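You operate a simulated robot arm through the tools that you are given. There is no shell and no other tool.

You are at the controls of a simulated two-armed robot. One attempt, no reset.

TASK
The router has hung: switch it off and on, wait for green, choose input 3.
Fine: shut the router's glass door after; leave the television on.

It is judged by the outcome, as a careful person would: the job done as asked, and still so three seconds after it is handed in. It fails if anything else is knocked over, pushed out of place, dropped, spilled or broken.

THE ROBOT
Two 7-joint arms with three-finger grippers on one trunk, on a base that drives. Base frame: it is fixed to the floor where the robot stands at the start and does not move with it; the origin is under the middle of the robot, x ahead of it, y to its left, z up. Units: mm, degrees, N and s.
The left shoulder is at the start at [43, 154, 1005], the right one opposite. With the tool pointing down near the work surface each hand reaches from about 100 to 580 mm from the robot's upright axis, wherever it stands, measured 20 degrees to its own side. Places, roughly: input dial [900, -200, 700]; left aerial [700, 0, 600]; right aerial [800, -100, 600]; right glass door [600, -200, 400]; router [700, -100, 500]; router switch [600, 0, 500]; strip switch [500, 800, 700]; television [800, 100, 1100]; television on-off button [900, 0, 800]. Payload 2.69 kg a hand.
Tool frame (each hand has its own): the origin (TCP) lies between the finger pads and is the grasp point; the fingertips stand 29 mm ahead of it; z points along the fingers, y is the line along which they close. Largest opening 120 mm; the body of the gripper starts 78 mm behind the TCP.
Orientation is that of the tool frame in the base frame, as a unit quaternion [w, x, y, z]. With the fingers straight down and closing along the base's y, the tool's x points along the base's -x, its y along +y and its z along -z.

THE INTERFACE
- The arms move only by the tool step_arm. It takes "left_rows", "right_rows" or both (then of equal length, played together; a hand with none holds still); each is a list of rows, each a list of 7 numbers: the turn, a rotation vector about the tool's x, y, z in degrees, then the shift along the tool's x, y, z in cm, then the finger opening in cm, from 0 to 12. In form: [[ax, ay, az, x, y, z, fingers], ...]. A call has 1 to 20 rows; each row shifts and turns the commanded pose from where the row before left it, along the tool's axes as they then stand. Each row takes 0.2 s and may step no farther than 50 mm and 8.6 degrees from the row before; otherwise, or with a gripper value out of range, the whole call is refused. A pose out of reach is approached as far as the arm can. The call stops where the force on the tool passes 60 N (or 10 N more than at its start, if that is more) or the arm is blocked; 0.2 s more then pass. Each finger halts on what it meets, pressing with about 30 N; the grip force reading is that of the motor and also rises with nothing between the fingers. The clock runs only during rows and for 0.2 s after the last one: add rows that do not move to give the fingers time. The reply holds the time, the measured pose of the TCP, the force on the tool along the base axes, the opening and the grip force, in the units named above and with some noise, with the torque about the TCP (base axes, N m) and any sound that the robot's microphone picked up, and new pictures: "pictures" is both (left out), scene, wrist or none (wrist: the cameras of the hands that moved).
- Cameras (640 x 400 px; columns grow to the right, rows downward): "scene" is now at [146.9, -32.8, 1156.5]; the picture's right is [-0.39, -0.92, 0.00], its down [-0.52, 0.22, -0.82] and it looks along [0.76, -0.32, -0.57] (base axes); focal length 214 px, centre (320, 200). "left" rides on the left gripper at [63, 0, -104] in its tool frame; the picture's right is [0.00, 1.00, 0.00], its down [-0.83, 0.00, -0.56] and it looks along [-0.56, 0.00, 0.83] (tool axes); focal length 275 px, centre (320, 200). "right" rides on the right gripper at [63, 0, -104] in its tool frame; the picture's right is [0.00, 1.00, 0.00], its down [-0.83, 0.00, -0.56] and it looks along [-0.56, 0.00, 0.83] (tool axes); focal length 275 px, centre (320, 200). There is no depth. A picture from a camera that has moved, and an enlarged one, comes with that camera's place and axes in the base frame and with its lens.
- raise_lower(by): slides the trunk up (or, below 0, down) by that many mm; the arms and the scene camera ride with it, the base frame stays. It gives what a move gives, with no picture.
- base_move(legs): drives the robot by 1 to 6 legs, each [ahead, left, turn to the left] in mm, mm and degrees, along the robot's own axes; the way and the turn of a leg run together, so that a leg with both is an arc; at most 1500 mm and 180 degrees a leg. The arms and the cameras ride along, it lands a little off, and it stops where it bumps. It gives what a move gives, and a new picture of the scene camera.
- pan_tilt(pan, tilt): turns the head with the scene camera to pan (to the left, within 80 degrees either way) and tilt (down, from -29 to 69), counted from straight ahead of the robot. It gives what a move gives, and a new picture of the scene camera.
- close_up(camera, box): a new picture of the part [left, top, right, bottom] of that camera's present view, enlarged. The clock stands still meanwhile.
- sign_off(): hands the job in; it is judged then, once.

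Places have to be worked out from the pictures, the camera data and where the tool is seen. Open the grippers and draw the arms clear of the work before you hand the job in, unless the task says otherwise.

The tools are called as name(argument=value, ...) on one line, values as JSON. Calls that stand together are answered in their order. step_arm: Moves the arms, as the interface text tells. Its arguments: {"type":"object","properties":{"left_rows":{"type":"array"},"right_rows":{"type":"array"},"pictures":{"type":"string","enum":["both","scene","wrist","none"]}},"required":[]} The other tools are called the same way: raise_lower (by) slides the trunk up or down; base_move (legs) drives the base; pan_tilt (pan, tilt) turns the head that bears the scene camera; close_up (camera, box) takes an enlarged picture of a part of a camera's view; sign_off () hands the job in.

At the start:

```text
clock: 0.0
left_tcp_pos: [343.4, 0.3, 1087.6]
left_tcp_rot: [0.0, -0.001, 1.0, -0.001]
left_wrist_force: [-0.8, 0.3, 0.9]
left_wrist_torque: [0.02, 0.05, 0.04]
left_width: 120.0
left_grip_force: 0.0
right_tcp_pos: [301.0, -271.4, 1054.4]
right_tcp_rot: [0.0, 0.0, 1.0, 0.0]
right_wrist_force: [1.0, 0.2, 0.9]
right_wrist_torque: [-0.01, 0.0, 0.01]
right_width: 120.0
right_grip_force: 0.0
trunk travel left (down, up): [-373.0, 65.0]
robot x, y, heading: [1.7, 0.2, 0.3]
head pan, tilt: [-23.0, 34.5]
```

scene: 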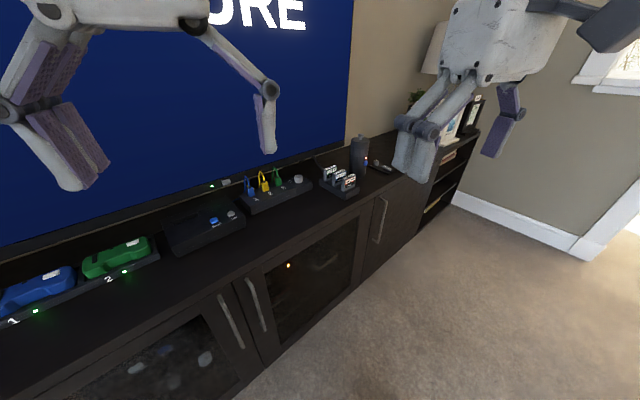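
right: 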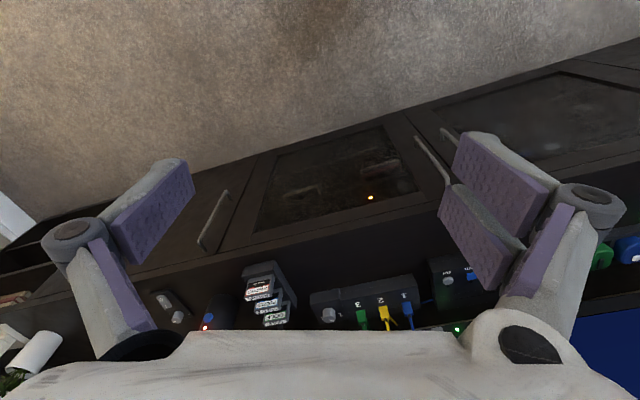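
left: 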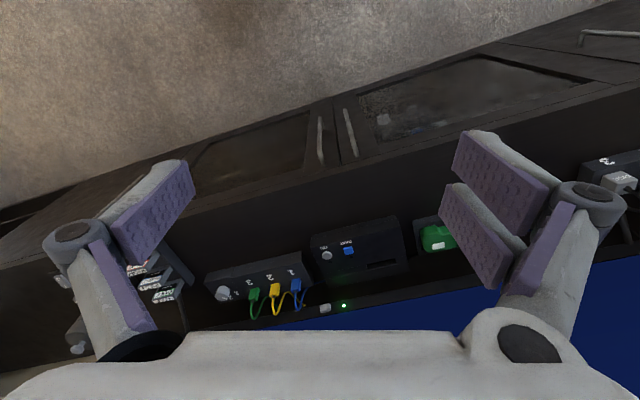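

The scene shows a media console with glass doors, a TV, and several boxes on top. I'll look closer before moving.

close_up(camera="scene", box=[220, 200, 380, 300])

close_up(camera="scene", box=[160, 140, 320, 240])

close_up(camera="scene", box=[300, 120, 460, 220])

close_up(camera="scene", box=[40, 280, 280, 400])

close_up(camera="left", box=[180, 200, 420, 350])

```text
4.00 times, centred on (300, 250) of scene
camera zoom: at [146.9, -32.8, 1156.5], right [-0.39, -0.92, 0.0], down [-0.52, 0.22, -0.82], along [0.76, -0.32, -0.57], focal length 858 px, centre (400, 0)
```

zoom: 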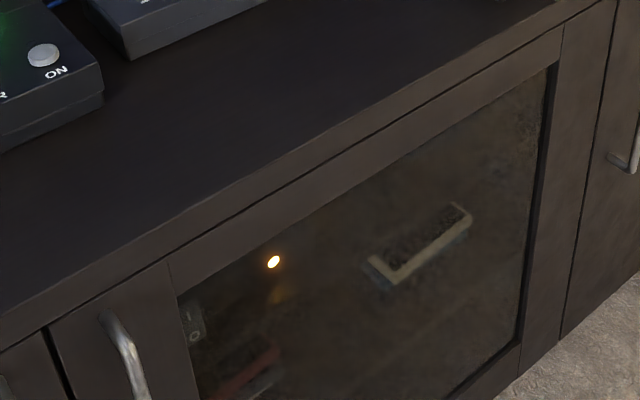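

```text
4.00 times, centred on (240, 190) of scene
camera zoom: at [146.9, -32.8, 1156.5], right [-0.39, -0.92, 0.0], down [-0.52, 0.22, -0.82], along [0.76, -0.32, -0.57], focal length 858 px, centre (640, 240)
```

zoom: 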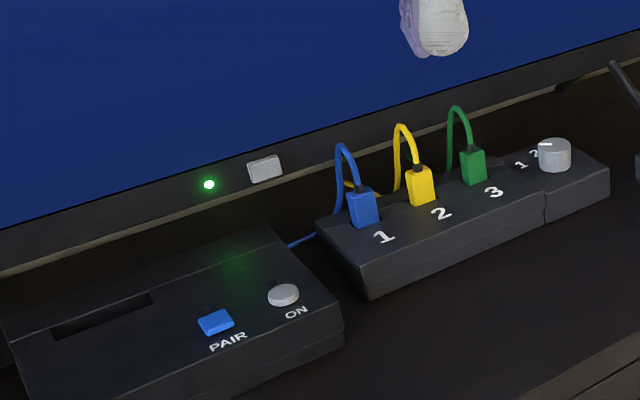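

```text
4.00 times, centred on (380, 170) of scene
camera zoom: at [146.9, -32.8, 1156.5], right [-0.39, -0.92, 0.0], down [-0.52, 0.22, -0.82], along [0.76, -0.32, -0.57], focal length 858 px, centre (80, 320)
```

zoom: 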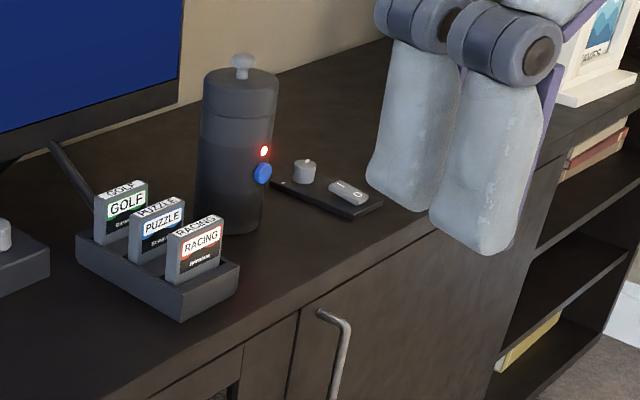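

```text
2.67 times, centred on (160, 340) of scene
camera zoom: at [146.9, -32.8, 1156.5], right [-0.39, -0.92, 0.0], down [-0.52, 0.22, -0.82], along [0.76, -0.32, -0.57], focal length 572 px, centre (747, -173)
```

zoom: 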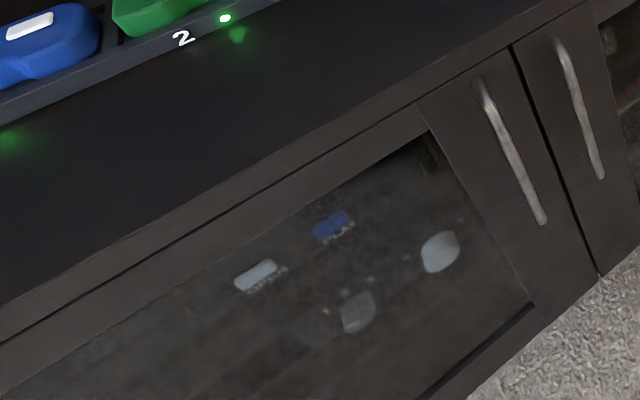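

```text
2.67 times, centred on (300, 275) of left
camera zoom: at [281.4, 1.2, 1191.3], right [0.0, 1.0, 0.0], down [0.83, 0.0, 0.56], along [0.56, 0.0, -0.83], focal length 734 px, centre (373, 0)
```

zoom: 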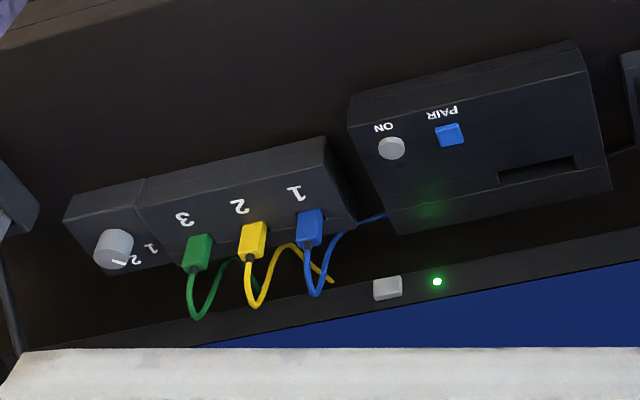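

Dial top triangulates to about (873, -247, 738), and the console runs turned roughly 15° left. I'll turn the head to get a better view of the router behind the right glass door.

pan_tilt(pan=-5, tilt=48)

pan_tilt(pan=-30, tilt=45)

```text
clock: 0.8
left_tcp_pos: [343.2, 0.4, 1088.3]
left_tcp_rot: [0.001, -0.001, 1.0, 0.0]
left_wrist_force: [0.5, 0.0, 0.0]
left_wrist_torque: [-0.04, 0.0, 0.0]
left_width: 120.2
left_grip_force: 0.1
right_tcp_pos: [301.5, -271.6, 1055.0]
right_tcp_rot: [0.0, -0.001, 1.0, 0.001]
right_wrist_force: [0.1, -0.3, 0.2]
right_wrist_torque: [0.03, -0.02, 0.02]
right_width: 120.2
right_grip_force: 0.0
trunk travel left (down, up): [-373.0, 65.0]
robot x, y, heading: [-1.4, -0.4, 0.0]
head pan, tilt: [-5.0, 48.0]
camera scene: at [144.1, -5.2, 1136.7], right [-0.09, -1.0, 0.0], down [-0.74, 0.07, -0.67], along [0.67, -0.06, -0.74], focal length 214 px, centre (320, 200)
```

scene: 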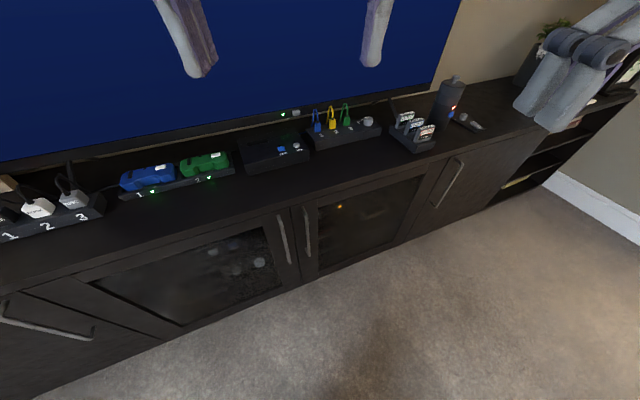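

```text
clock: 1.7
left_tcp_pos: [343.0, 0.4, 1087.6]
left_tcp_rot: [0.0, 0.0, 1.0, 0.0]
left_wrist_force: [0.3, 1.5, 0.5]
left_wrist_torque: [-0.01, -0.01, -0.01]
left_width: 120.2
left_grip_force: 0.0
right_tcp_pos: [302.4, -271.9, 1054.2]
right_tcp_rot: [0.0, 0.001, 1.0, 0.0]
right_wrist_force: [0.6, 0.1, 0.1]
right_wrist_torque: [0.02, -0.02, -0.04]
right_width: 120.0
right_grip_force: 0.1
trunk travel left (down, up): [-373.0, 65.0]
robot x, y, heading: [-1.1, -1.9, -0.1]
head pan, tilt: [-30.0, 45.0]
camera scene: at [136.1, -38.9, 1140.9], right [-0.5, -0.87, 0.0], down [-0.61, 0.35, -0.71], along [0.61, -0.35, -0.71], focal length 214 px, centre (320, 200)
```

scene: 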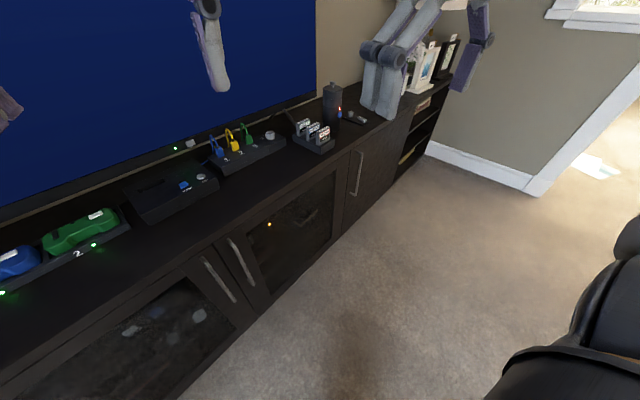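

I'm zooming on the door, handles and router from this viewpoint to measure them.

close_up(camera="scene", box=[190, 160, 370, 310])

close_up(camera="scene", box=[240, 180, 320, 260])

pan_tilt(pan=10, tilt=45)

```text
2.67 times, centred on (280, 235) of scene
camera zoom: at [136.1, -38.9, 1140.9], right [-0.5, -0.87, 0.0], down [-0.61, 0.35, -0.71], along [0.61, -0.35, -0.71], focal length 572 px, centre (427, 107)
```

zoom: 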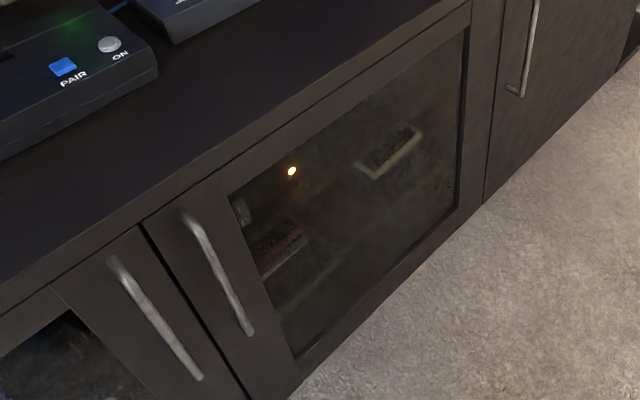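

```text
5.00 times, centred on (280, 220) of scene
camera zoom: at [136.1, -38.9, 1140.9], right [-0.5, -0.87, 0.0], down [-0.61, 0.35, -0.71], along [0.61, -0.35, -0.71], focal length 1072 px, centre (520, 100)
```

zoom: 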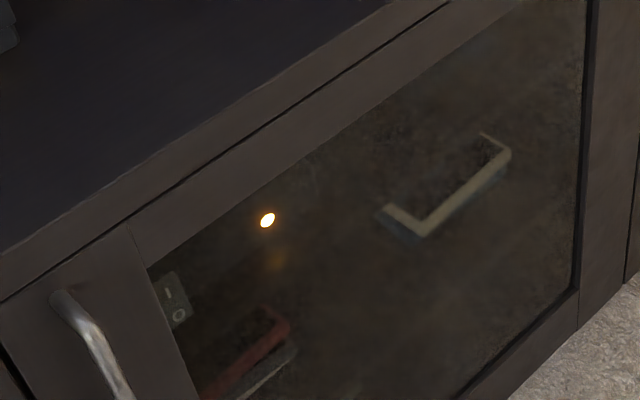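

```text
clock: 2.8
left_tcp_pos: [343.7, 0.8, 1089.1]
left_tcp_rot: [0.0, 0.0, 1.0, 0.0]
left_wrist_force: [-0.1, -0.5, 0.5]
left_wrist_torque: [-0.01, 0.0, 0.01]
left_width: 120.0
left_grip_force: 0.1
right_tcp_pos: [301.4, -271.7, 1054.6]
right_tcp_rot: [0.001, 0.0, 1.0, 0.0]
right_wrist_force: [-0.4, -0.5, 0.1]
right_wrist_torque: [0.0, 0.02, 0.0]
right_width: 120.0
right_grip_force: 0.0
trunk travel left (down, up): [-373.0, 65.0]
robot x, y, heading: [-6.4, -1.0, 0.2]
head pan, tilt: [10.0, 45.0]
camera scene: at [145.7, 15.7, 1140.9], right [0.17, -0.98, 0.0], down [-0.7, -0.12, -0.71], along [0.7, 0.12, -0.71], focal length 214 px, centre (320, 200)
```

scene: 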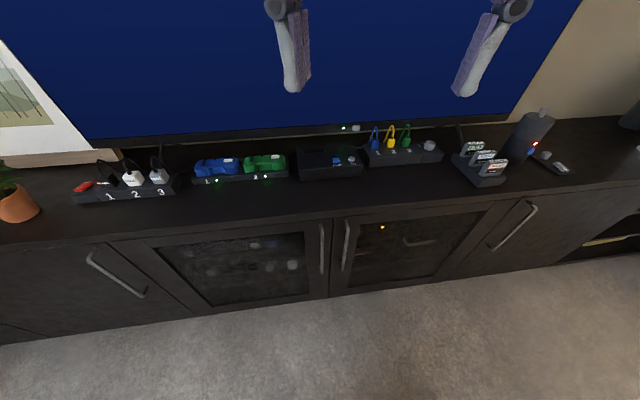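

The console is turned about 17.5° left, and its front edge is about 530 mm away. The router's O/I rocker shows through the glass just right of the right glass door's handle stile. I'll square the robot to the console.

base_move(legs=[[0, 0, 17.5]])

pan_tilt(pan=-20, tilt=40)

```text
clock: 4.2
left_tcp_pos: [326.8, 104.8, 1087.6]
left_tcp_rot: [0.0, -0.152, 0.988, 0.001]
left_wrist_force: [0.4, -0.4, 0.2]
left_wrist_torque: [-0.01, -0.01, -0.01]
left_width: 119.9
left_grip_force: 0.1
right_tcp_pos: [369.6, -168.5, 1054.9]
right_tcp_rot: [0.0, -0.151, 0.988, 0.0]
right_wrist_force: [0.0, 0.3, -0.5]
right_wrist_torque: [0.02, -0.01, 0.03]
right_width: 119.8
right_grip_force: 0.1
trunk travel left (down, up): [-373.0, 65.0]
robot x, y, heading: [-3.8, 1.2, 17.7]
head pan, tilt: [10.0, 45.0]
camera scene: at [134.7, 59.0, 1140.9], right [0.46, -0.89, 0.0], down [-0.63, -0.33, -0.71], along [0.63, 0.33, -0.71], focal length 214 px, centre (320, 200)
```

scene: 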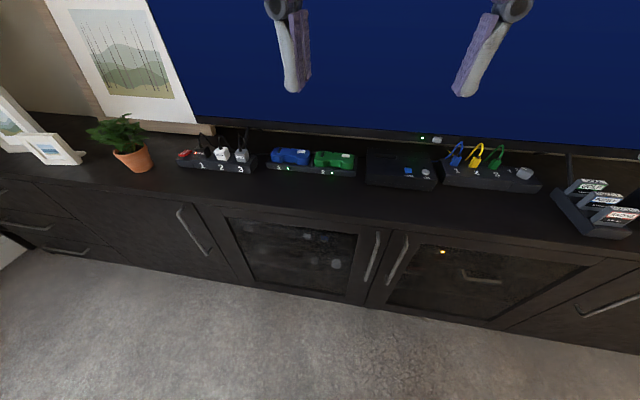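

```text
clock: 5.1
left_tcp_pos: [327.1, 103.4, 1087.7]
left_tcp_rot: [0.0, -0.153, 0.988, 0.0]
left_wrist_force: [0.5, -0.5, -0.1]
left_wrist_torque: [-0.01, -0.01, 0.0]
left_width: 119.9
left_grip_force: 0.0
right_tcp_pos: [369.9, -167.9, 1054.9]
right_tcp_rot: [0.0, -0.151, 0.988, 0.0]
right_wrist_force: [0.7, -0.8, 0.5]
right_wrist_torque: [0.0, -0.01, 0.01]
right_width: 119.9
right_grip_force: 0.1
trunk travel left (down, up): [-373.0, 65.0]
robot x, y, heading: [1.8, -0.6, 17.4]
head pan, tilt: [-20.0, 40.0]
camera scene: at [147.5, 17.7, 1148.1], right [-0.04, -1.0, 0.0], down [-0.64, 0.03, -0.77], along [0.77, -0.03, -0.64], focal length 214 px, centre (320, 200)
```

scene: 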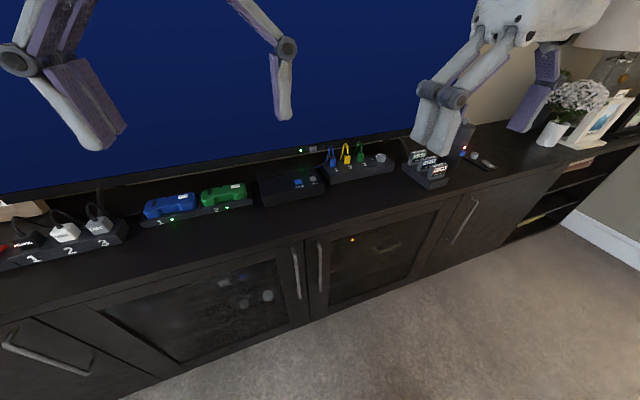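

I'll lower the trunk to view the router straight through the glass; this also gives a vertical baseline for triangulation.

raise_lower(by=-330)

pan_tilt(pan=-20, tilt=25)

close_up(camera="scene", box=[240, 160, 480, 310])

```text
clock: 7.3
left_tcp_pos: [350.9, 115.1, 847.9]
left_tcp_rot: [-0.018, -0.195, 0.98, -0.028]
left_wrist_force: [0.2, 0.0, 1.7]
left_wrist_torque: [0.01, -0.06, 0.02]
left_width: 119.9
left_grip_force: 0.0
right_tcp_pos: [420.1, -152.8, 728.0]
right_tcp_rot: [-0.155, -0.152, 0.976, -0.025]
right_wrist_force: [0.4, 0.5, 1.0]
right_wrist_torque: [0.02, -0.04, 0.0]
right_width: 119.8
right_grip_force: 0.1
trunk travel left (down, up): [-132.0, 306.0]
robot x, y, heading: [-0.5, -2.4, 17.3]
head pan, tilt: [-20.0, 40.0]
stopped: the force on the tool passed its limit at 76 N (the readings are from after the stop); the commanded pose is now the measured one
```

```text
clock: 8.1
left_tcp_pos: [350.2, 112.7, 851.3]
left_tcp_rot: [-0.015, -0.193, 0.981, -0.029]
left_wrist_force: [-0.5, -0.1, 1.2]
left_wrist_torque: [0.0, 0.0, 0.0]
left_width: 120.2
left_grip_force: 0.1
right_tcp_pos: [420.1, -151.7, 729.4]
right_tcp_rot: [-0.155, -0.151, 0.976, -0.024]
right_wrist_force: [0.1, -1.0, -1.0]
right_wrist_torque: [0.02, 0.01, -0.03]
right_width: 120.0
right_grip_force: 0.1
trunk travel left (down, up): [-132.0, 306.0]
robot x, y, heading: [-1.2, -2.2, 17.5]
head pan, tilt: [-20.0, 25.0]
camera scene: at [228.5, 40.7, 914.2], right [-0.04, -1.0, 0.0], down [-0.42, 0.02, -0.91], along [0.91, -0.04, -0.42], focal length 214 px, centre (320, 200)
```

scene: 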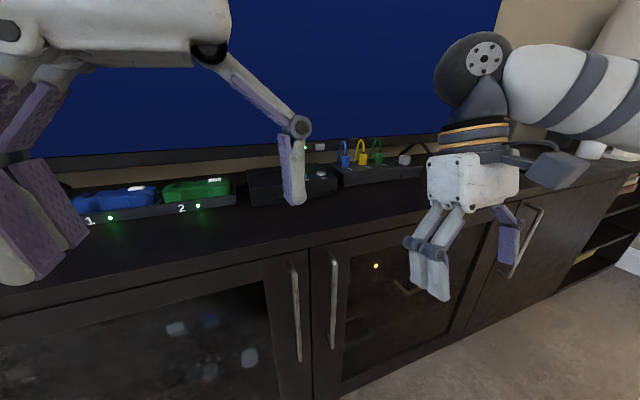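

```text
2.67 times, centred on (360, 235) of scene
camera zoom: at [228.5, 40.7, 914.2], right [-0.04, -1.0, 0.0], down [-0.42, 0.02, -0.91], along [0.91, -0.04, -0.42], focal length 572 px, centre (213, 107)
```

zoom: 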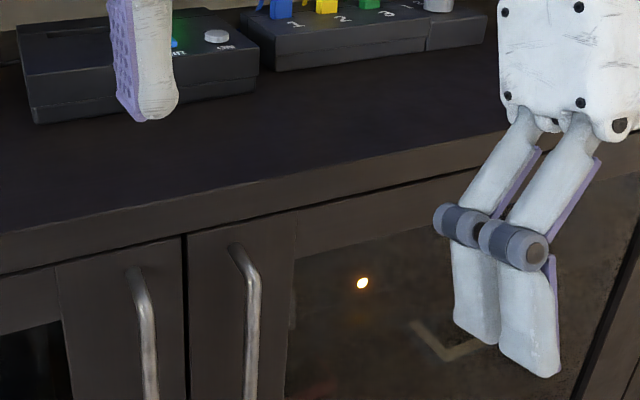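

The lowering stopped on a force (76 N), but nothing in this view is touching. I'll look around both arms to find what met what.

pan_tilt(pan=-65, tilt=30)

pan_tilt(pan=50, tilt=30)

pan_tilt(pan=0, tilt=50)

```text
clock: 9.2
left_tcp_pos: [349.7, 112.8, 850.5]
left_tcp_rot: [-0.017, -0.193, 0.981, -0.028]
left_wrist_force: [0.2, 0.3, -0.6]
left_wrist_torque: [-0.02, -0.03, 0.0]
left_width: 120.0
left_grip_force: 0.1
right_tcp_pos: [420.5, -152.6, 727.5]
right_tcp_rot: [-0.154, -0.15, 0.976, -0.024]
right_wrist_force: [-0.3, -0.4, -0.4]
right_wrist_torque: [-0.01, 0.02, 0.01]
right_width: 120.1
right_grip_force: 0.1
trunk travel left (down, up): [-132.0, 306.0]
robot x, y, heading: [-4.6, -1.7, 17.3]
head pan, tilt: [-65.0, 30.0]
camera scene: at [197.7, -22.0, 906.3], right [-0.74, -0.68, 0.0], down [-0.34, 0.37, -0.87], along [0.59, -0.64, -0.5], focal length 214 px, centre (320, 200)
```

scene: 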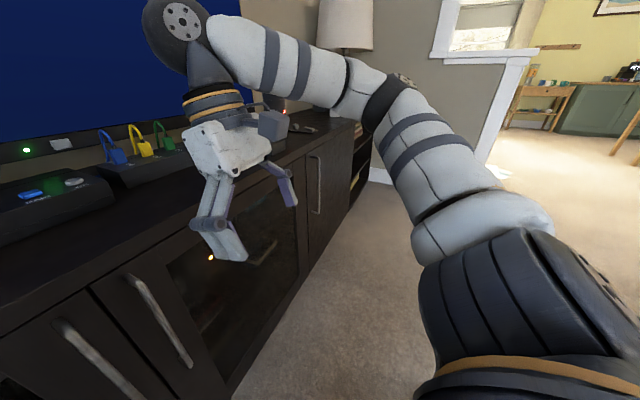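

```text
clock: 11.1
left_tcp_pos: [348.6, 112.9, 849.5]
left_tcp_rot: [-0.017, -0.193, 0.981, -0.028]
left_wrist_force: [0.7, 0.1, -0.4]
left_wrist_torque: [-0.01, -0.03, 0.0]
left_width: 120.2
left_grip_force: 0.1
right_tcp_pos: [418.9, -153.0, 728.5]
right_tcp_rot: [-0.155, -0.15, 0.976, -0.024]
right_wrist_force: [0.2, 0.7, -0.4]
right_wrist_torque: [-0.02, -0.01, 0.0]
right_width: 119.7
right_grip_force: 0.1
trunk travel left (down, up): [-132.0, 306.0]
robot x, y, heading: [-0.3, 0.8, 17.4]
head pan, tilt: [50.0, 30.0]
camera scene: at [171.1, 128.2, 906.3], right [0.92, -0.38, 0.0], down [-0.19, -0.46, -0.87], along [0.33, 0.8, -0.5], focal length 214 px, centre (320, 200)
```

scene: 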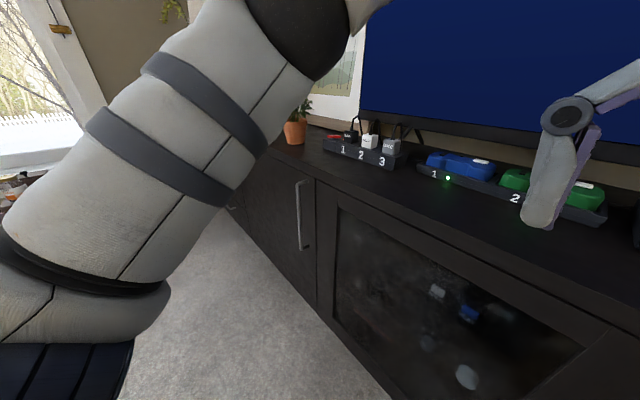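

```text
clock: 12.3
left_tcp_pos: [352.3, 115.0, 847.5]
left_tcp_rot: [-0.017, -0.201, 0.979, -0.027]
left_wrist_force: [53.3, -39.9, -18.4]
left_wrist_torque: [5.29, 5.0, 4.2]
left_width: 119.9
left_grip_force: 0.1
right_tcp_pos: [419.8, -152.9, 727.5]
right_tcp_rot: [-0.155, -0.15, 0.976, -0.024]
right_wrist_force: [0.0, 0.5, -0.5]
right_wrist_torque: [-0.01, 0.01, -0.01]
right_width: 120.0
right_grip_force: 0.1
trunk travel left (down, up): [-132.0, 306.0]
robot x, y, heading: [0.4, 0.0, 17.6]
head pan, tilt: [0.0, 50.0]
camera scene: at [188.9, 114.2, 895.9], right [0.8, -0.6, 0.0], down [-0.36, -0.48, -0.8], along [0.48, 0.64, -0.6], focal length 214 px, centre (320, 200)
```

scene: 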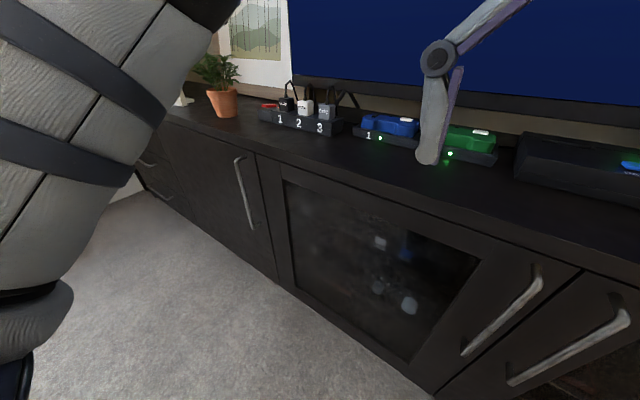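

The head itself is pressing on the left hand: the pan was blocked and the left force is 53 N. I'll turn the head back to relieve it, then move the left hand forward and out to the left.

pan_tilt(pan=50, tilt=30)

step_arm(left_rows=[[0, 0, 0, -2, 0, 0, 12], [0, 0, 0, -2, 0, 0, 12], [0, 0, 0, -2, 0, 0, 12], [0, 0, 0, -2, 0, 0, 12], [0, 0, 0, -2, 0, 0, 12]], pictures="scene")

```text
clock: 13.5
left_tcp_pos: [348.8, 113.0, 850.5]
left_tcp_rot: [-0.015, -0.192, 0.981, -0.028]
left_wrist_force: [-0.7, -1.1, -0.4]
left_wrist_torque: [0.0, 0.0, -0.01]
left_width: 120.0
left_grip_force: 0.0
right_tcp_pos: [419.8, -153.4, 728.2]
right_tcp_rot: [-0.156, -0.15, 0.976, -0.024]
right_wrist_force: [0.5, -0.1, -0.3]
right_wrist_torque: [0.01, 0.02, 0.0]
right_width: 119.9
right_grip_force: 0.1
trunk travel left (down, up): [-132.0, 306.0]
robot x, y, heading: [-0.8, -2.6, 17.4]
head pan, tilt: [50.0, 30.0]
camera scene: at [171.1, 128.2, 906.3], right [0.92, -0.38, 0.0], down [-0.19, -0.46, -0.87], along [0.33, 0.8, -0.5], focal length 214 px, centre (320, 200)
```

scene: 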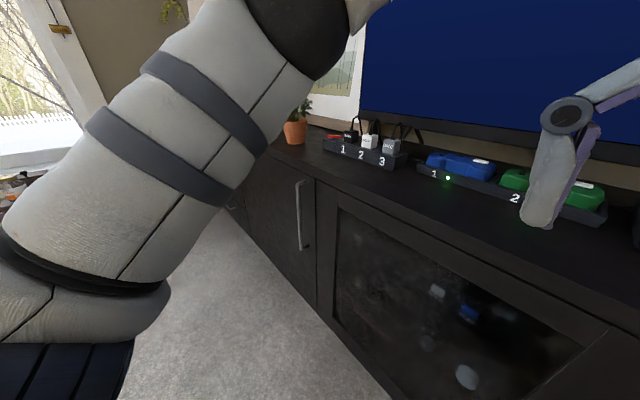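

```text
clock: 14.7
left_tcp_pos: [443.4, 151.8, 846.7]
left_tcp_rot: [-0.017, -0.193, 0.981, -0.028]
left_wrist_force: [0.4, 0.7, -0.8]
left_wrist_torque: [-0.01, 0.02, -0.01]
left_width: 119.8
left_grip_force: 0.0
right_tcp_pos: [418.9, -152.9, 728.8]
right_tcp_rot: [-0.154, -0.151, 0.976, -0.024]
right_wrist_force: [0.8, -0.3, -0.3]
right_wrist_torque: [0.02, 0.02, 0.02]
right_width: 120.1
right_grip_force: 0.0
trunk travel left (down, up): [-132.0, 306.0]
robot x, y, heading: [-0.5, 1.1, 17.6]
head pan, tilt: [50.0, 30.0]
camera scene: at [171.1, 128.2, 906.2], right [0.92, -0.38, 0.0], down [-0.19, -0.46, -0.87], along [0.33, 0.8, -0.5], focal length 214 px, centre (320, 200)
```

scene: 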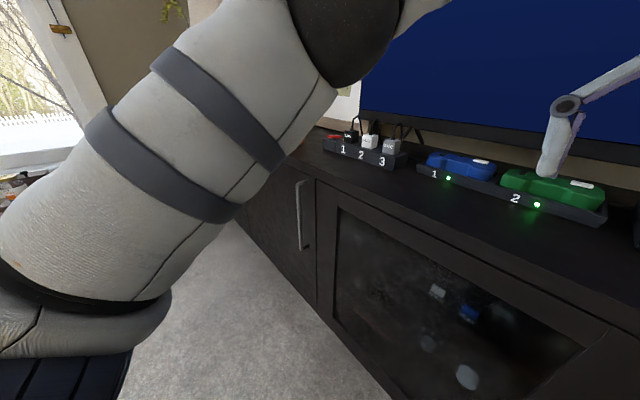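

The left hand is clear of the head. I'll move it out to the left side, then back toward the robot.

step_arm(left_rows=[[0, 0, 0, 0, 3, 0, 8], [0, 0, 0, 0, 3, 0, 6], [0, 0, 0, 0, 3, -1, 6], [0, 0, 0, 0, 3, -1, 6], [0, 0, 0, 0, 3, -1, 6], [0, 0, 0, 0, 3, -1, 6], [0, 0, 0, 0, 3, -1, 6], [0, 0, 0, 0, 3, -1, 6], [0, 0, 0, 0, 3, -1, 6], [0, 0, 0, 0, 3, -1, 6], [0, 0, 0, 3, 0, 0, 6], [0, 0, 0, 3, 0, 0, 6], [0, 0, 0, 3, 0, 0, 6], [0, 0, 0, 3, 0, 0, 6]], pictures="scene")

pan_tilt(pan=-10, tilt=30)

```text
clock: 17.7
left_tcp_pos: [252.6, 347.5, 779.9]
left_tcp_rot: [-0.015, -0.193, 0.981, -0.028]
left_wrist_force: [-0.3, -0.5, -0.6]
left_wrist_torque: [-0.03, -0.04, 0.01]
left_width: 59.9
left_grip_force: 0.1
left hand out of reach, approached as far as the arm can: row 3, 4, 5, 6, 7, 8, 9, 10, 11, 12, 13, 14
right_tcp_pos: [419.8, -152.0, 729.4]
right_tcp_rot: [-0.155, -0.15, 0.976, -0.024]
right_wrist_force: [-0.1, -0.6, -0.9]
right_wrist_torque: [-0.02, 0.02, 0.01]
right_width: 119.8
right_grip_force: 0.1
trunk travel left (down, up): [-132.0, 306.0]
robot x, y, heading: [1.3, -2.0, 17.6]
head pan, tilt: [50.0, 30.0]
camera scene: at [171.0, 128.2, 906.3], right [0.92, -0.38, 0.0], down [-0.19, -0.46, -0.87], along [0.33, 0.8, -0.5], focal length 214 px, centre (320, 200)
```

scene: 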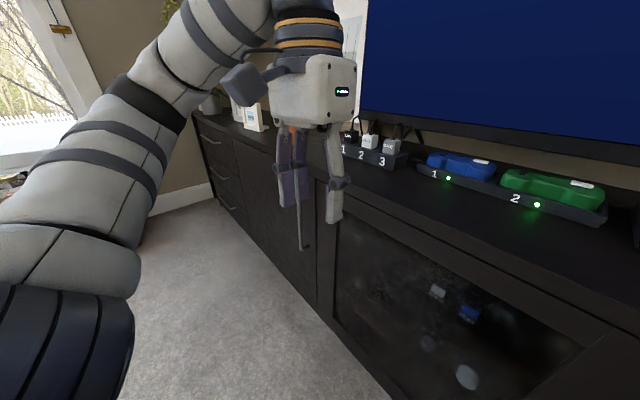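

```text
clock: 19.0
left_tcp_pos: [251.6, 348.5, 779.9]
left_tcp_rot: [-0.015, -0.193, 0.981, -0.029]
left_wrist_force: [0.0, -0.1, 0.0]
left_wrist_torque: [-0.01, -0.01, -0.01]
left_width: 60.0
left_grip_force: 0.0
right_tcp_pos: [419.8, -151.8, 728.4]
right_tcp_rot: [-0.154, -0.15, 0.976, -0.024]
right_wrist_force: [0.3, -0.4, -0.3]
right_wrist_torque: [0.01, 0.01, 0.02]
right_width: 120.0
right_grip_force: 0.0
trunk travel left (down, up): [-132.0, 306.0]
robot x, y, heading: [0.8, 0.2, 17.5]
head pan, tilt: [-10.0, 30.0]
camera scene: at [226.2, 56.6, 906.3], right [0.13, -0.99, 0.0], down [-0.5, -0.07, -0.87], along [0.86, 0.11, -0.5], focal length 214 px, centre (320, 200)
```

scene: 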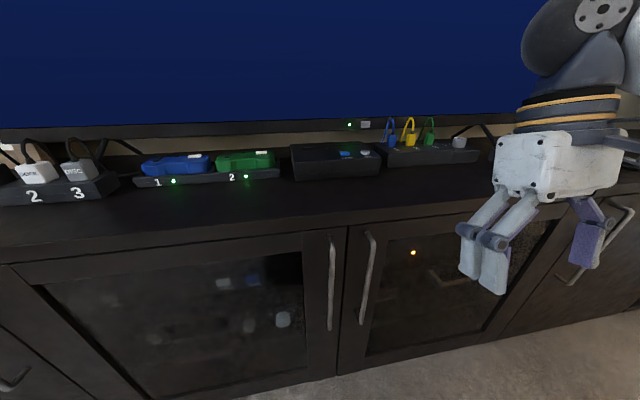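

Both arms are clear now. I'll zoom in on the right door, handle, and router from this lower viewpoint.

close_up(camera="scene", box=[320, 210, 480, 310])

close_up(camera="scene", box=[300, 190, 640, 400])

close_up(camera="right", box=[0, 0, 640, 400])

```text
4.00 times, centred on (400, 260) of scene
camera zoom: at [226.2, 56.6, 906.3], right [0.13, -0.99, 0.0], down [-0.5, -0.07, -0.87], along [0.86, 0.11, -0.5], focal length 858 px, centre (0, -40)
```

zoom: 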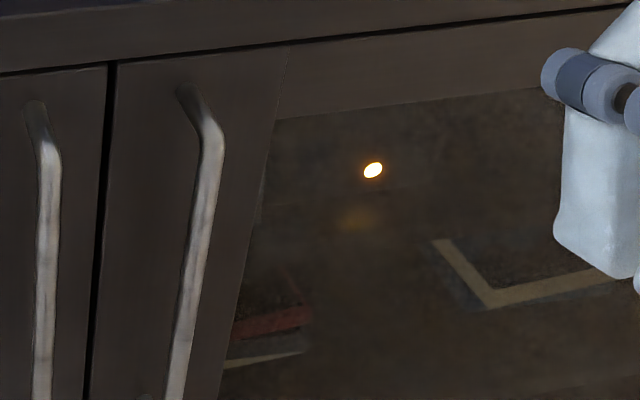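

```text
1.88 times, centred on (470, 295) of scene
camera zoom: at [226.2, 56.6, 906.3], right [0.13, -0.99, 0.0], down [-0.5, -0.07, -0.87], along [0.86, 0.11, -0.5], focal length 404 px, centre (38, 21)
```

zoom: 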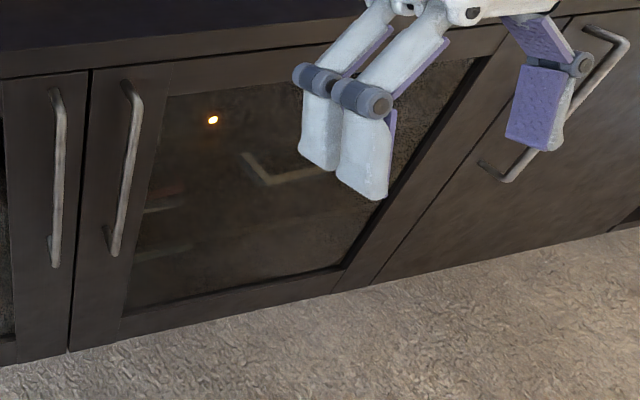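

```text
1.00 times, centred on (320, 200) of right (not enlarged: the box is as wide or as high as the picture)
camera zoom: at [394.1, -161.6, 848.4], right [-0.31, 0.95, 0.0], down [0.92, 0.29, 0.27], along [0.26, 0.08, -0.96], focal length 275 px, centre (320, 200)
```

zoom: 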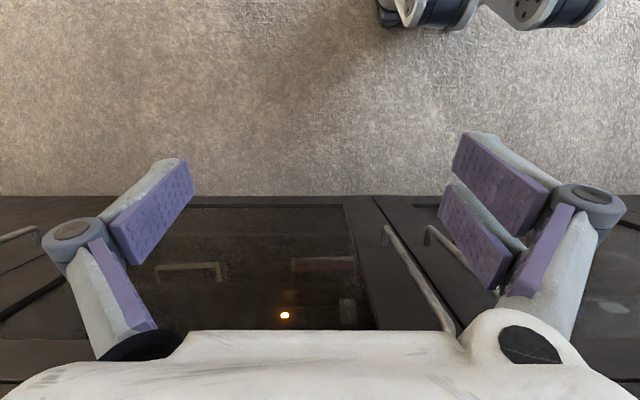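

Triangulation in the console-aligned frame gives LED ≈ (598, -324, 510), rocker ≈ (598, -234, 500), and handle bar ≈ (514, -161, z 386–643). The door spans about 620 mm with its hinge on the right. I'll zoom on the rocker from the right wrist and look down at the robot's own footprint.

close_up(camera="right", box=[240, 220, 400, 320])

pan_tilt(pan=-10, tilt=68)

```text
4.00 times, centred on (320, 270) of right
camera zoom: at [394.1, -161.6, 848.4], right [-0.31, 0.95, 0.0], down [0.92, 0.29, 0.27], along [0.26, 0.08, -0.96], focal length 1101 px, centre (320, -80)
```

zoom: 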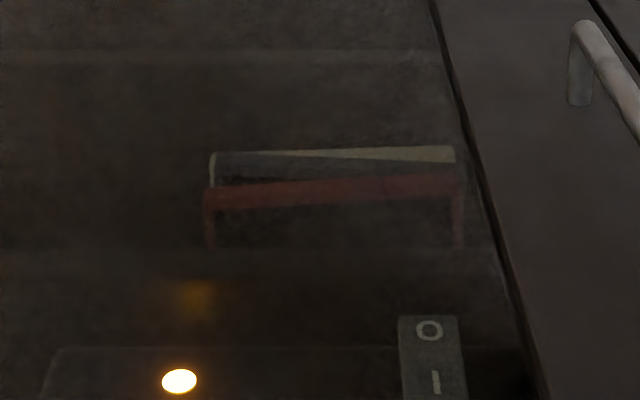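

```text
clock: 20.0
left_tcp_pos: [252.8, 348.9, 780.0]
left_tcp_rot: [-0.016, -0.194, 0.98, -0.029]
left_wrist_force: [0.1, 0.0, 0.1]
left_wrist_torque: [0.0, 0.02, -0.02]
left_width: 60.2
left_grip_force: 0.0
right_tcp_pos: [419.5, -151.2, 729.2]
right_tcp_rot: [-0.155, -0.15, 0.976, -0.024]
right_wrist_force: [-0.5, -0.9, -0.8]
right_wrist_torque: [0.02, -0.01, -0.01]
right_width: 119.9
right_grip_force: 0.0
trunk travel left (down, up): [-132.0, 306.0]
robot x, y, heading: [3.0, 0.1, 17.7]
head pan, tilt: [-10.0, 68.0]
camera scene: at [193.0, 52.1, 855.6], right [0.13, -0.99, 0.0], down [-0.92, -0.12, -0.38], along [0.37, 0.05, -0.93], focal length 214 px, centre (320, 200)
```

scene: 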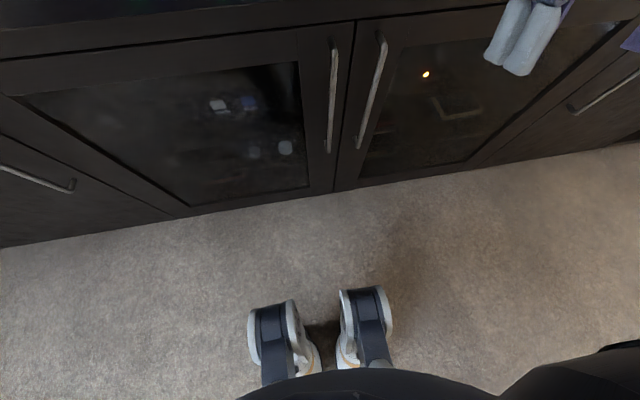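

The base front reaches about X=180, ±190 wide, so the 638 mm door just clears the base if I sit slightly back and left. I'll raise the trunk again so the arms stay above the door (top at about 654), then shift the base a little.

pan_tilt(pan=-10, tilt=35)

raise_lower(by=241)

base_move(legs=[[-20, 40, 0]])

```text
clock: 21.0
left_tcp_pos: [251.7, 347.6, 780.7]
left_tcp_rot: [-0.015, -0.193, 0.981, -0.028]
left_wrist_force: [0.2, 0.8, 0.2]
left_wrist_torque: [0.03, 0.03, 0.0]
left_width: 60.2
left_grip_force: 0.0
right_tcp_pos: [419.0, -153.1, 728.5]
right_tcp_rot: [-0.155, -0.151, 0.976, -0.024]
right_wrist_force: [-0.4, -0.5, 0.5]
right_wrist_torque: [0.03, -0.02, 0.06]
right_width: 120.4
right_grip_force: 0.0
trunk travel left (down, up): [-132.0, 306.0]
robot x, y, heading: [1.1, 3.3, 17.4]
head pan, tilt: [-10.0, 35.0]
camera scene: at [223.8, 56.2, 898.4], right [0.13, -0.99, 0.0], down [-0.57, -0.08, -0.82], along [0.81, 0.11, -0.57], focal length 214 px, centre (320, 200)
```

scene: 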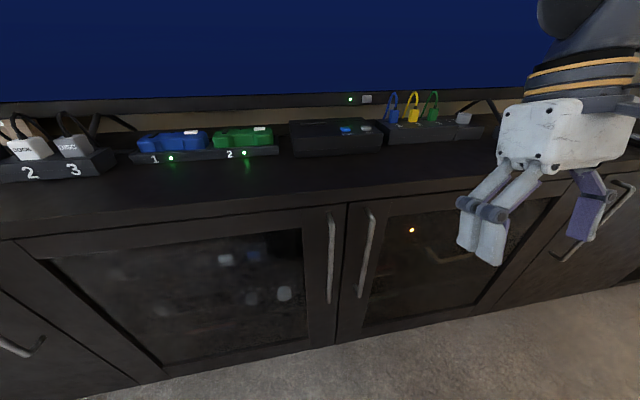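

```text
clock: 23.5
left_tcp_pos: [252.3, 347.5, 1021.0]
left_tcp_rot: [-0.016, -0.193, 0.981, -0.028]
left_wrist_force: [-0.5, 0.5, -0.5]
left_wrist_torque: [0.03, 0.04, -0.02]
left_width: 59.9
left_grip_force: 0.0
right_tcp_pos: [420.2, -152.3, 969.0]
right_tcp_rot: [-0.155, -0.15, 0.976, -0.024]
right_wrist_force: [0.6, 0.7, -0.6]
right_wrist_torque: [0.0, 0.04, 0.01]
right_width: 119.9
right_grip_force: 0.0
trunk travel left (down, up): [-373.0, 65.0]
robot x, y, heading: [0.8, -2.8, 17.6]
head pan, tilt: [-10.0, 35.0]
```

```text
clock: 24.5
left_tcp_pos: [221.3, 379.1, 1021.3]
left_tcp_rot: [-0.016, -0.193, 0.981, -0.027]
left_wrist_force: [0.0, -0.1, -0.2]
left_wrist_torque: [0.0, -0.01, -0.02]
left_width: 60.1
left_grip_force: 0.1
right_tcp_pos: [388.0, -121.3, 968.9]
right_tcp_rot: [-0.154, -0.151, 0.976, -0.024]
right_wrist_force: [-0.6, 0.2, -0.2]
right_wrist_torque: [-0.06, -0.01, 0.0]
right_width: 119.8
right_grip_force: 0.1
trunk travel left (down, up): [-373.0, 65.0]
robot x, y, heading: [-32.0, 29.5, 17.4]
head pan, tilt: [-10.0, 35.0]
camera scene: at [118.6, 65.2, 1155.4], right [0.13, -0.99, 0.0], down [-0.57, -0.08, -0.82], along [0.81, 0.11, -0.57], focal length 214 px, centre (320, 200)
```

scene: 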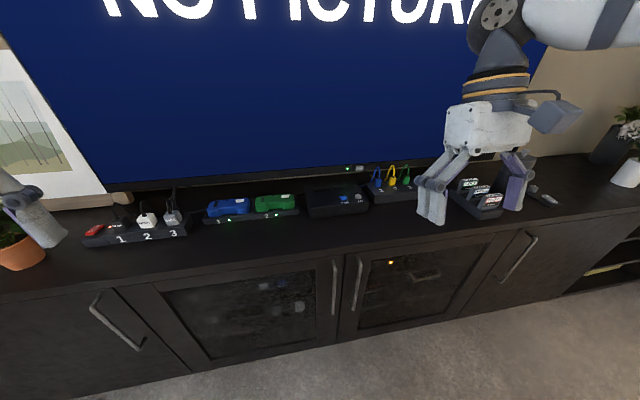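

The right hand's fingers point slightly backward. I'll pitch it to about 50° forward of down and bring it to a pre-grasp about 80 mm short of the handle's upper part.

step_arm(right_rows=[[0, -8.5, 0, 0, 0, 0, 8], [0, -8.5, 0, 0, 0, 0, 6], [0, -8.5, 0, 0, 0, 0, 5], [0, -8.5, 0, 0, 0, 0, 5], [0, -8.5, 0, 0, 0, 0, 5], [0, -8.5, 0, 0, 0, 0, 5], [0, -8.5, 0, 0, 0, 0, 5], [0, -8.4, 0, 0, 0, 0, 5], [0, 0, 0, 2.13, 0.9, 3.74, 5], [0, 0, 0, 2.13, 0.9, 3.74, 5], [0, 0, 0, 2.13, 0.9, 3.74, 5], [0, 0, 0, 2.13, 0.9, 3.74, 5], [0, 0, 0, 2.13, 0.9, 3.74, 5], [0, 0, 0, 2.13, 0.9, 3.74, 5], [0, 0, 0, 2.13, 0.9, 3.74, 5]])

```text
clock: 27.7
left_tcp_pos: [222.1, 379.8, 1020.2]
left_tcp_rot: [-0.017, -0.193, 0.981, -0.028]
left_wrist_force: [1.0, 0.3, -0.2]
left_wrist_torque: [0.04, 0.04, 0.0]
left_width: 60.3
left_grip_force: 0.0
right_tcp_pos: [516.0, -31.1, 717.9]
right_tcp_rot: [0.414, -0.139, 0.898, 0.062]
right_wrist_force: [0.3, 0.1, 1.1]
right_wrist_torque: [0.0, 0.05, 0.0]
right_width: 49.9
right_grip_force: 0.1
right hand out of reach, approached as far as the arm can: row 7, 8, 9
trunk travel left (down, up): [-373.0, 65.0]
robot x, y, heading: [-29.1, 31.8, 17.6]
head pan, tilt: [-10.0, 35.0]
camera scene: at [119.3, 63.9, 1155.0], right [0.13, -0.99, 0.0], down [-0.57, -0.07, -0.82], along [0.81, 0.11, -0.57], focal length 214 px, centre (320, 200)
camera right: at [402.3, -67.9, 738.9], right [-0.3, 0.95, -0.01], down [0.11, 0.04, 0.99], along [0.95, 0.3, -0.12], focal length 275 px, centre (320, 200)
```

scene: 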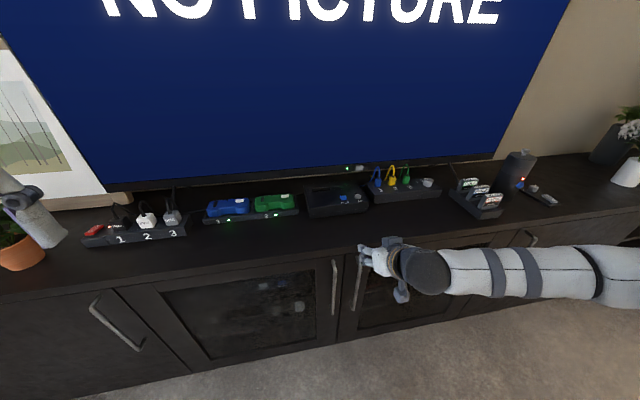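
right: 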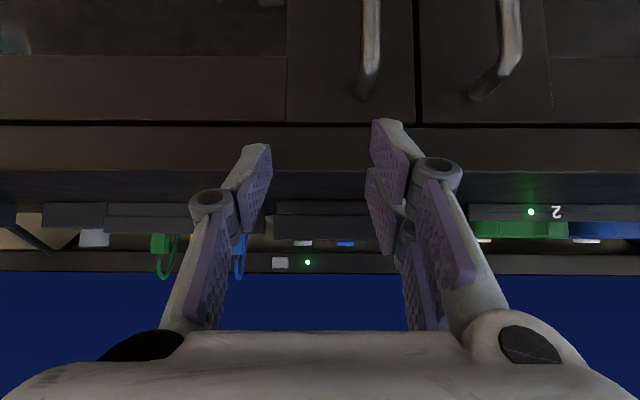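

The handle bar shows at Y≈-159, about 26 mm left of the hand. I'll align sideways and drop below the top's edge, then check before advancing.

step_arm(right_rows=[[0, 0, 0, 2.3, 1.3, 0, 5], [0, 0, 0, 2.3, 1.3, 0, 5], [0, 0, 0, 2.4, 0, 0, 5], [0, 0, 0, 0, 0, 3, 5], [0, 0, 0, 0, 0, 2, 5]], pictures="both")

```text
clock: 28.9
left_tcp_pos: [215.8, 375.8, 1024.0]
left_tcp_rot: [-0.012, -0.19, 0.981, -0.027]
left_wrist_force: [-0.9, -1.0, 0.3]
left_wrist_torque: [0.04, -0.02, 0.02]
left_width: 59.9
left_grip_force: 0.0
right_tcp_pos: [540.4, -34.1, 696.2]
right_tcp_rot: [0.411, -0.136, 0.899, 0.065]
right_wrist_force: [-46.1, -31.3, 23.1]
right_wrist_torque: [-1.21, -0.73, -2.59]
right_width: 22.5
right_grip_force: 21.0
right hand out of reach, approached as far as the arm can: row 1, 2, 3, 4
trunk travel left (down, up): [-373.0, 65.0]
robot x, y, heading: [-33.6, 30.7, 17.6]
head pan, tilt: [-10.0, 35.0]
stopped in row 5 (right hand): the force on the tool passed its limit at 72 N (the readings are from after the stop); the commanded pose is now the measured one
camera scene: at [110.9, 60.7, 1156.6], right [0.13, -0.99, 0.0], down [-0.56, -0.07, -0.82], along [0.82, 0.11, -0.57], focal length 214 px, centre (320, 200)
camera right: at [426.6, -71.0, 718.2], right [-0.3, 0.95, 0.0], down [0.12, 0.04, 0.99], along [0.95, 0.3, -0.12], focal length 275 px, centre (320, 200)
```

scene: 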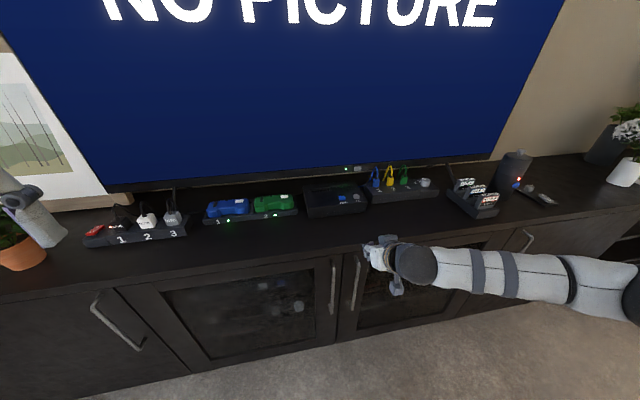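
right: 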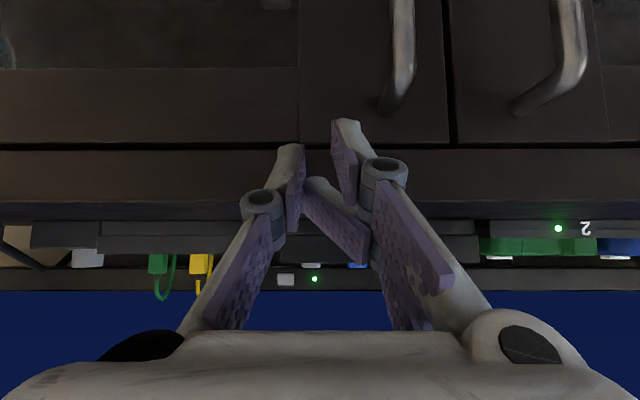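

The arm was limited and its tips touched the top's front edge, at about X=527. Since the hand rides with the robot, I'll back the base off, lower the trunk by about 95 mm, and align using the base.

base_move(legs=[[-90, 0, 0], [0, 36, 0]])

raise_lower(by=-95)

step_arm(right_rows=[[0, 0, 0, 0, 0, 0, 6], [0, 0, 0, 0, 0, 0, 6]], pictures="both")

```text
clock: 30.5
left_tcp_pos: [125.8, 386.3, 1020.8]
left_tcp_rot: [-0.016, -0.191, 0.981, -0.028]
left_wrist_force: [0.2, 0.7, 0.5]
left_wrist_torque: [-0.04, -0.01, -0.03]
left_width: 60.3
left_grip_force: 0.1
right_tcp_pos: [448.4, -17.9, 694.8]
right_tcp_rot: [0.41, -0.141, 0.898, 0.071]
right_wrist_force: [-0.2, 0.1, -0.4]
right_wrist_torque: [-0.02, -0.03, 0.0]
right_width: 50.2
right_grip_force: 0.1
trunk travel left (down, up): [-373.0, 65.0]
robot x, y, heading: [-125.7, 35.3, 17.3]
head pan, tilt: [-10.0, 35.0]
camera scene: at [22.1, 72.0, 1155.3], right [0.13, -0.99, 0.0], down [-0.57, -0.07, -0.82], along [0.81, 0.11, -0.57], focal length 214 px, centre (320, 200)
```

scene: 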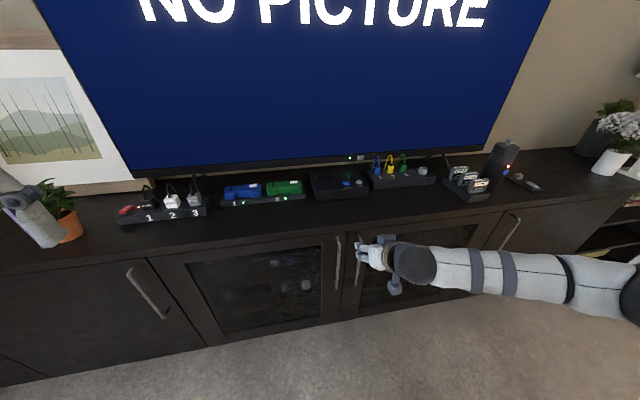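

```text
clock: 31.8
left_tcp_pos: [124.9, 386.0, 925.6]
left_tcp_rot: [-0.016, -0.192, 0.981, -0.028]
left_wrist_force: [0.3, 0.4, 0.6]
left_wrist_torque: [-0.01, -0.03, 0.0]
left_width: 59.8
left_grip_force: 0.1
right_tcp_pos: [447.6, -17.8, 597.3]
right_tcp_rot: [0.401, -0.143, 0.902, 0.071]
right_wrist_force: [0.1, 0.4, 0.4]
right_wrist_torque: [-0.02, 0.01, -0.02]
right_width: 50.0
right_grip_force: 0.0
trunk travel left (down, up): [-278.0, 160.0]
robot x, y, heading: [-128.5, 38.2, 17.3]
head pan, tilt: [-10.0, 35.0]
```

```text
clock: 32.4
left_tcp_pos: [125.9, 386.2, 925.7]
left_tcp_rot: [-0.016, -0.192, 0.981, -0.028]
left_wrist_force: [-0.2, -0.6, 0.4]
left_wrist_torque: [0.02, -0.02, 0.01]
left_width: 59.9
left_grip_force: 0.1
right_tcp_pos: [446.9, -18.1, 596.8]
right_tcp_rot: [0.401, -0.143, 0.902, 0.07]
right_wrist_force: [0.6, 0.3, 1.1]
right_wrist_torque: [0.02, 0.03, -0.01]
right_width: 60.1
right_grip_force: 0.0
trunk travel left (down, up): [-278.0, 160.0]
robot x, y, heading: [-126.5, 39.1, 17.3]
head pan, tilt: [-10.0, 35.0]
camera scene: at [54.3, 81.6, 1052.2], right [0.13, -0.99, 0.0], down [-0.57, -0.07, -0.82], along [0.81, 0.11, -0.57], focal length 214 px, centre (320, 200)
camera right: at [335.2, -57.3, 620.6], right [-0.32, 0.95, 0.01], down [0.14, 0.04, 0.99], along [0.94, 0.31, -0.14], focal length 275 px, centre (320, 200)
```

scene: 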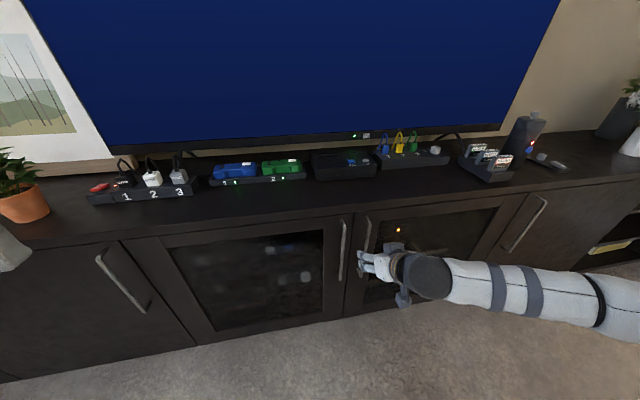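
right: 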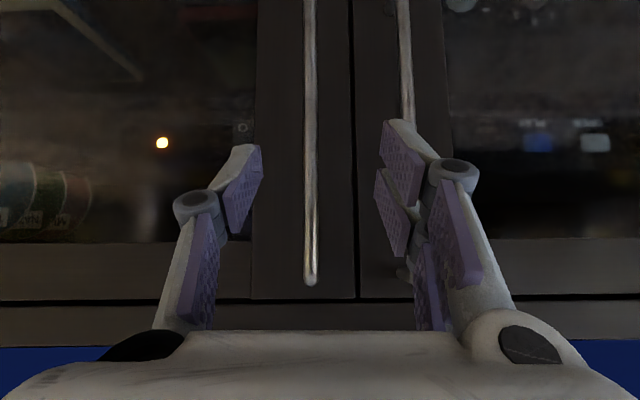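

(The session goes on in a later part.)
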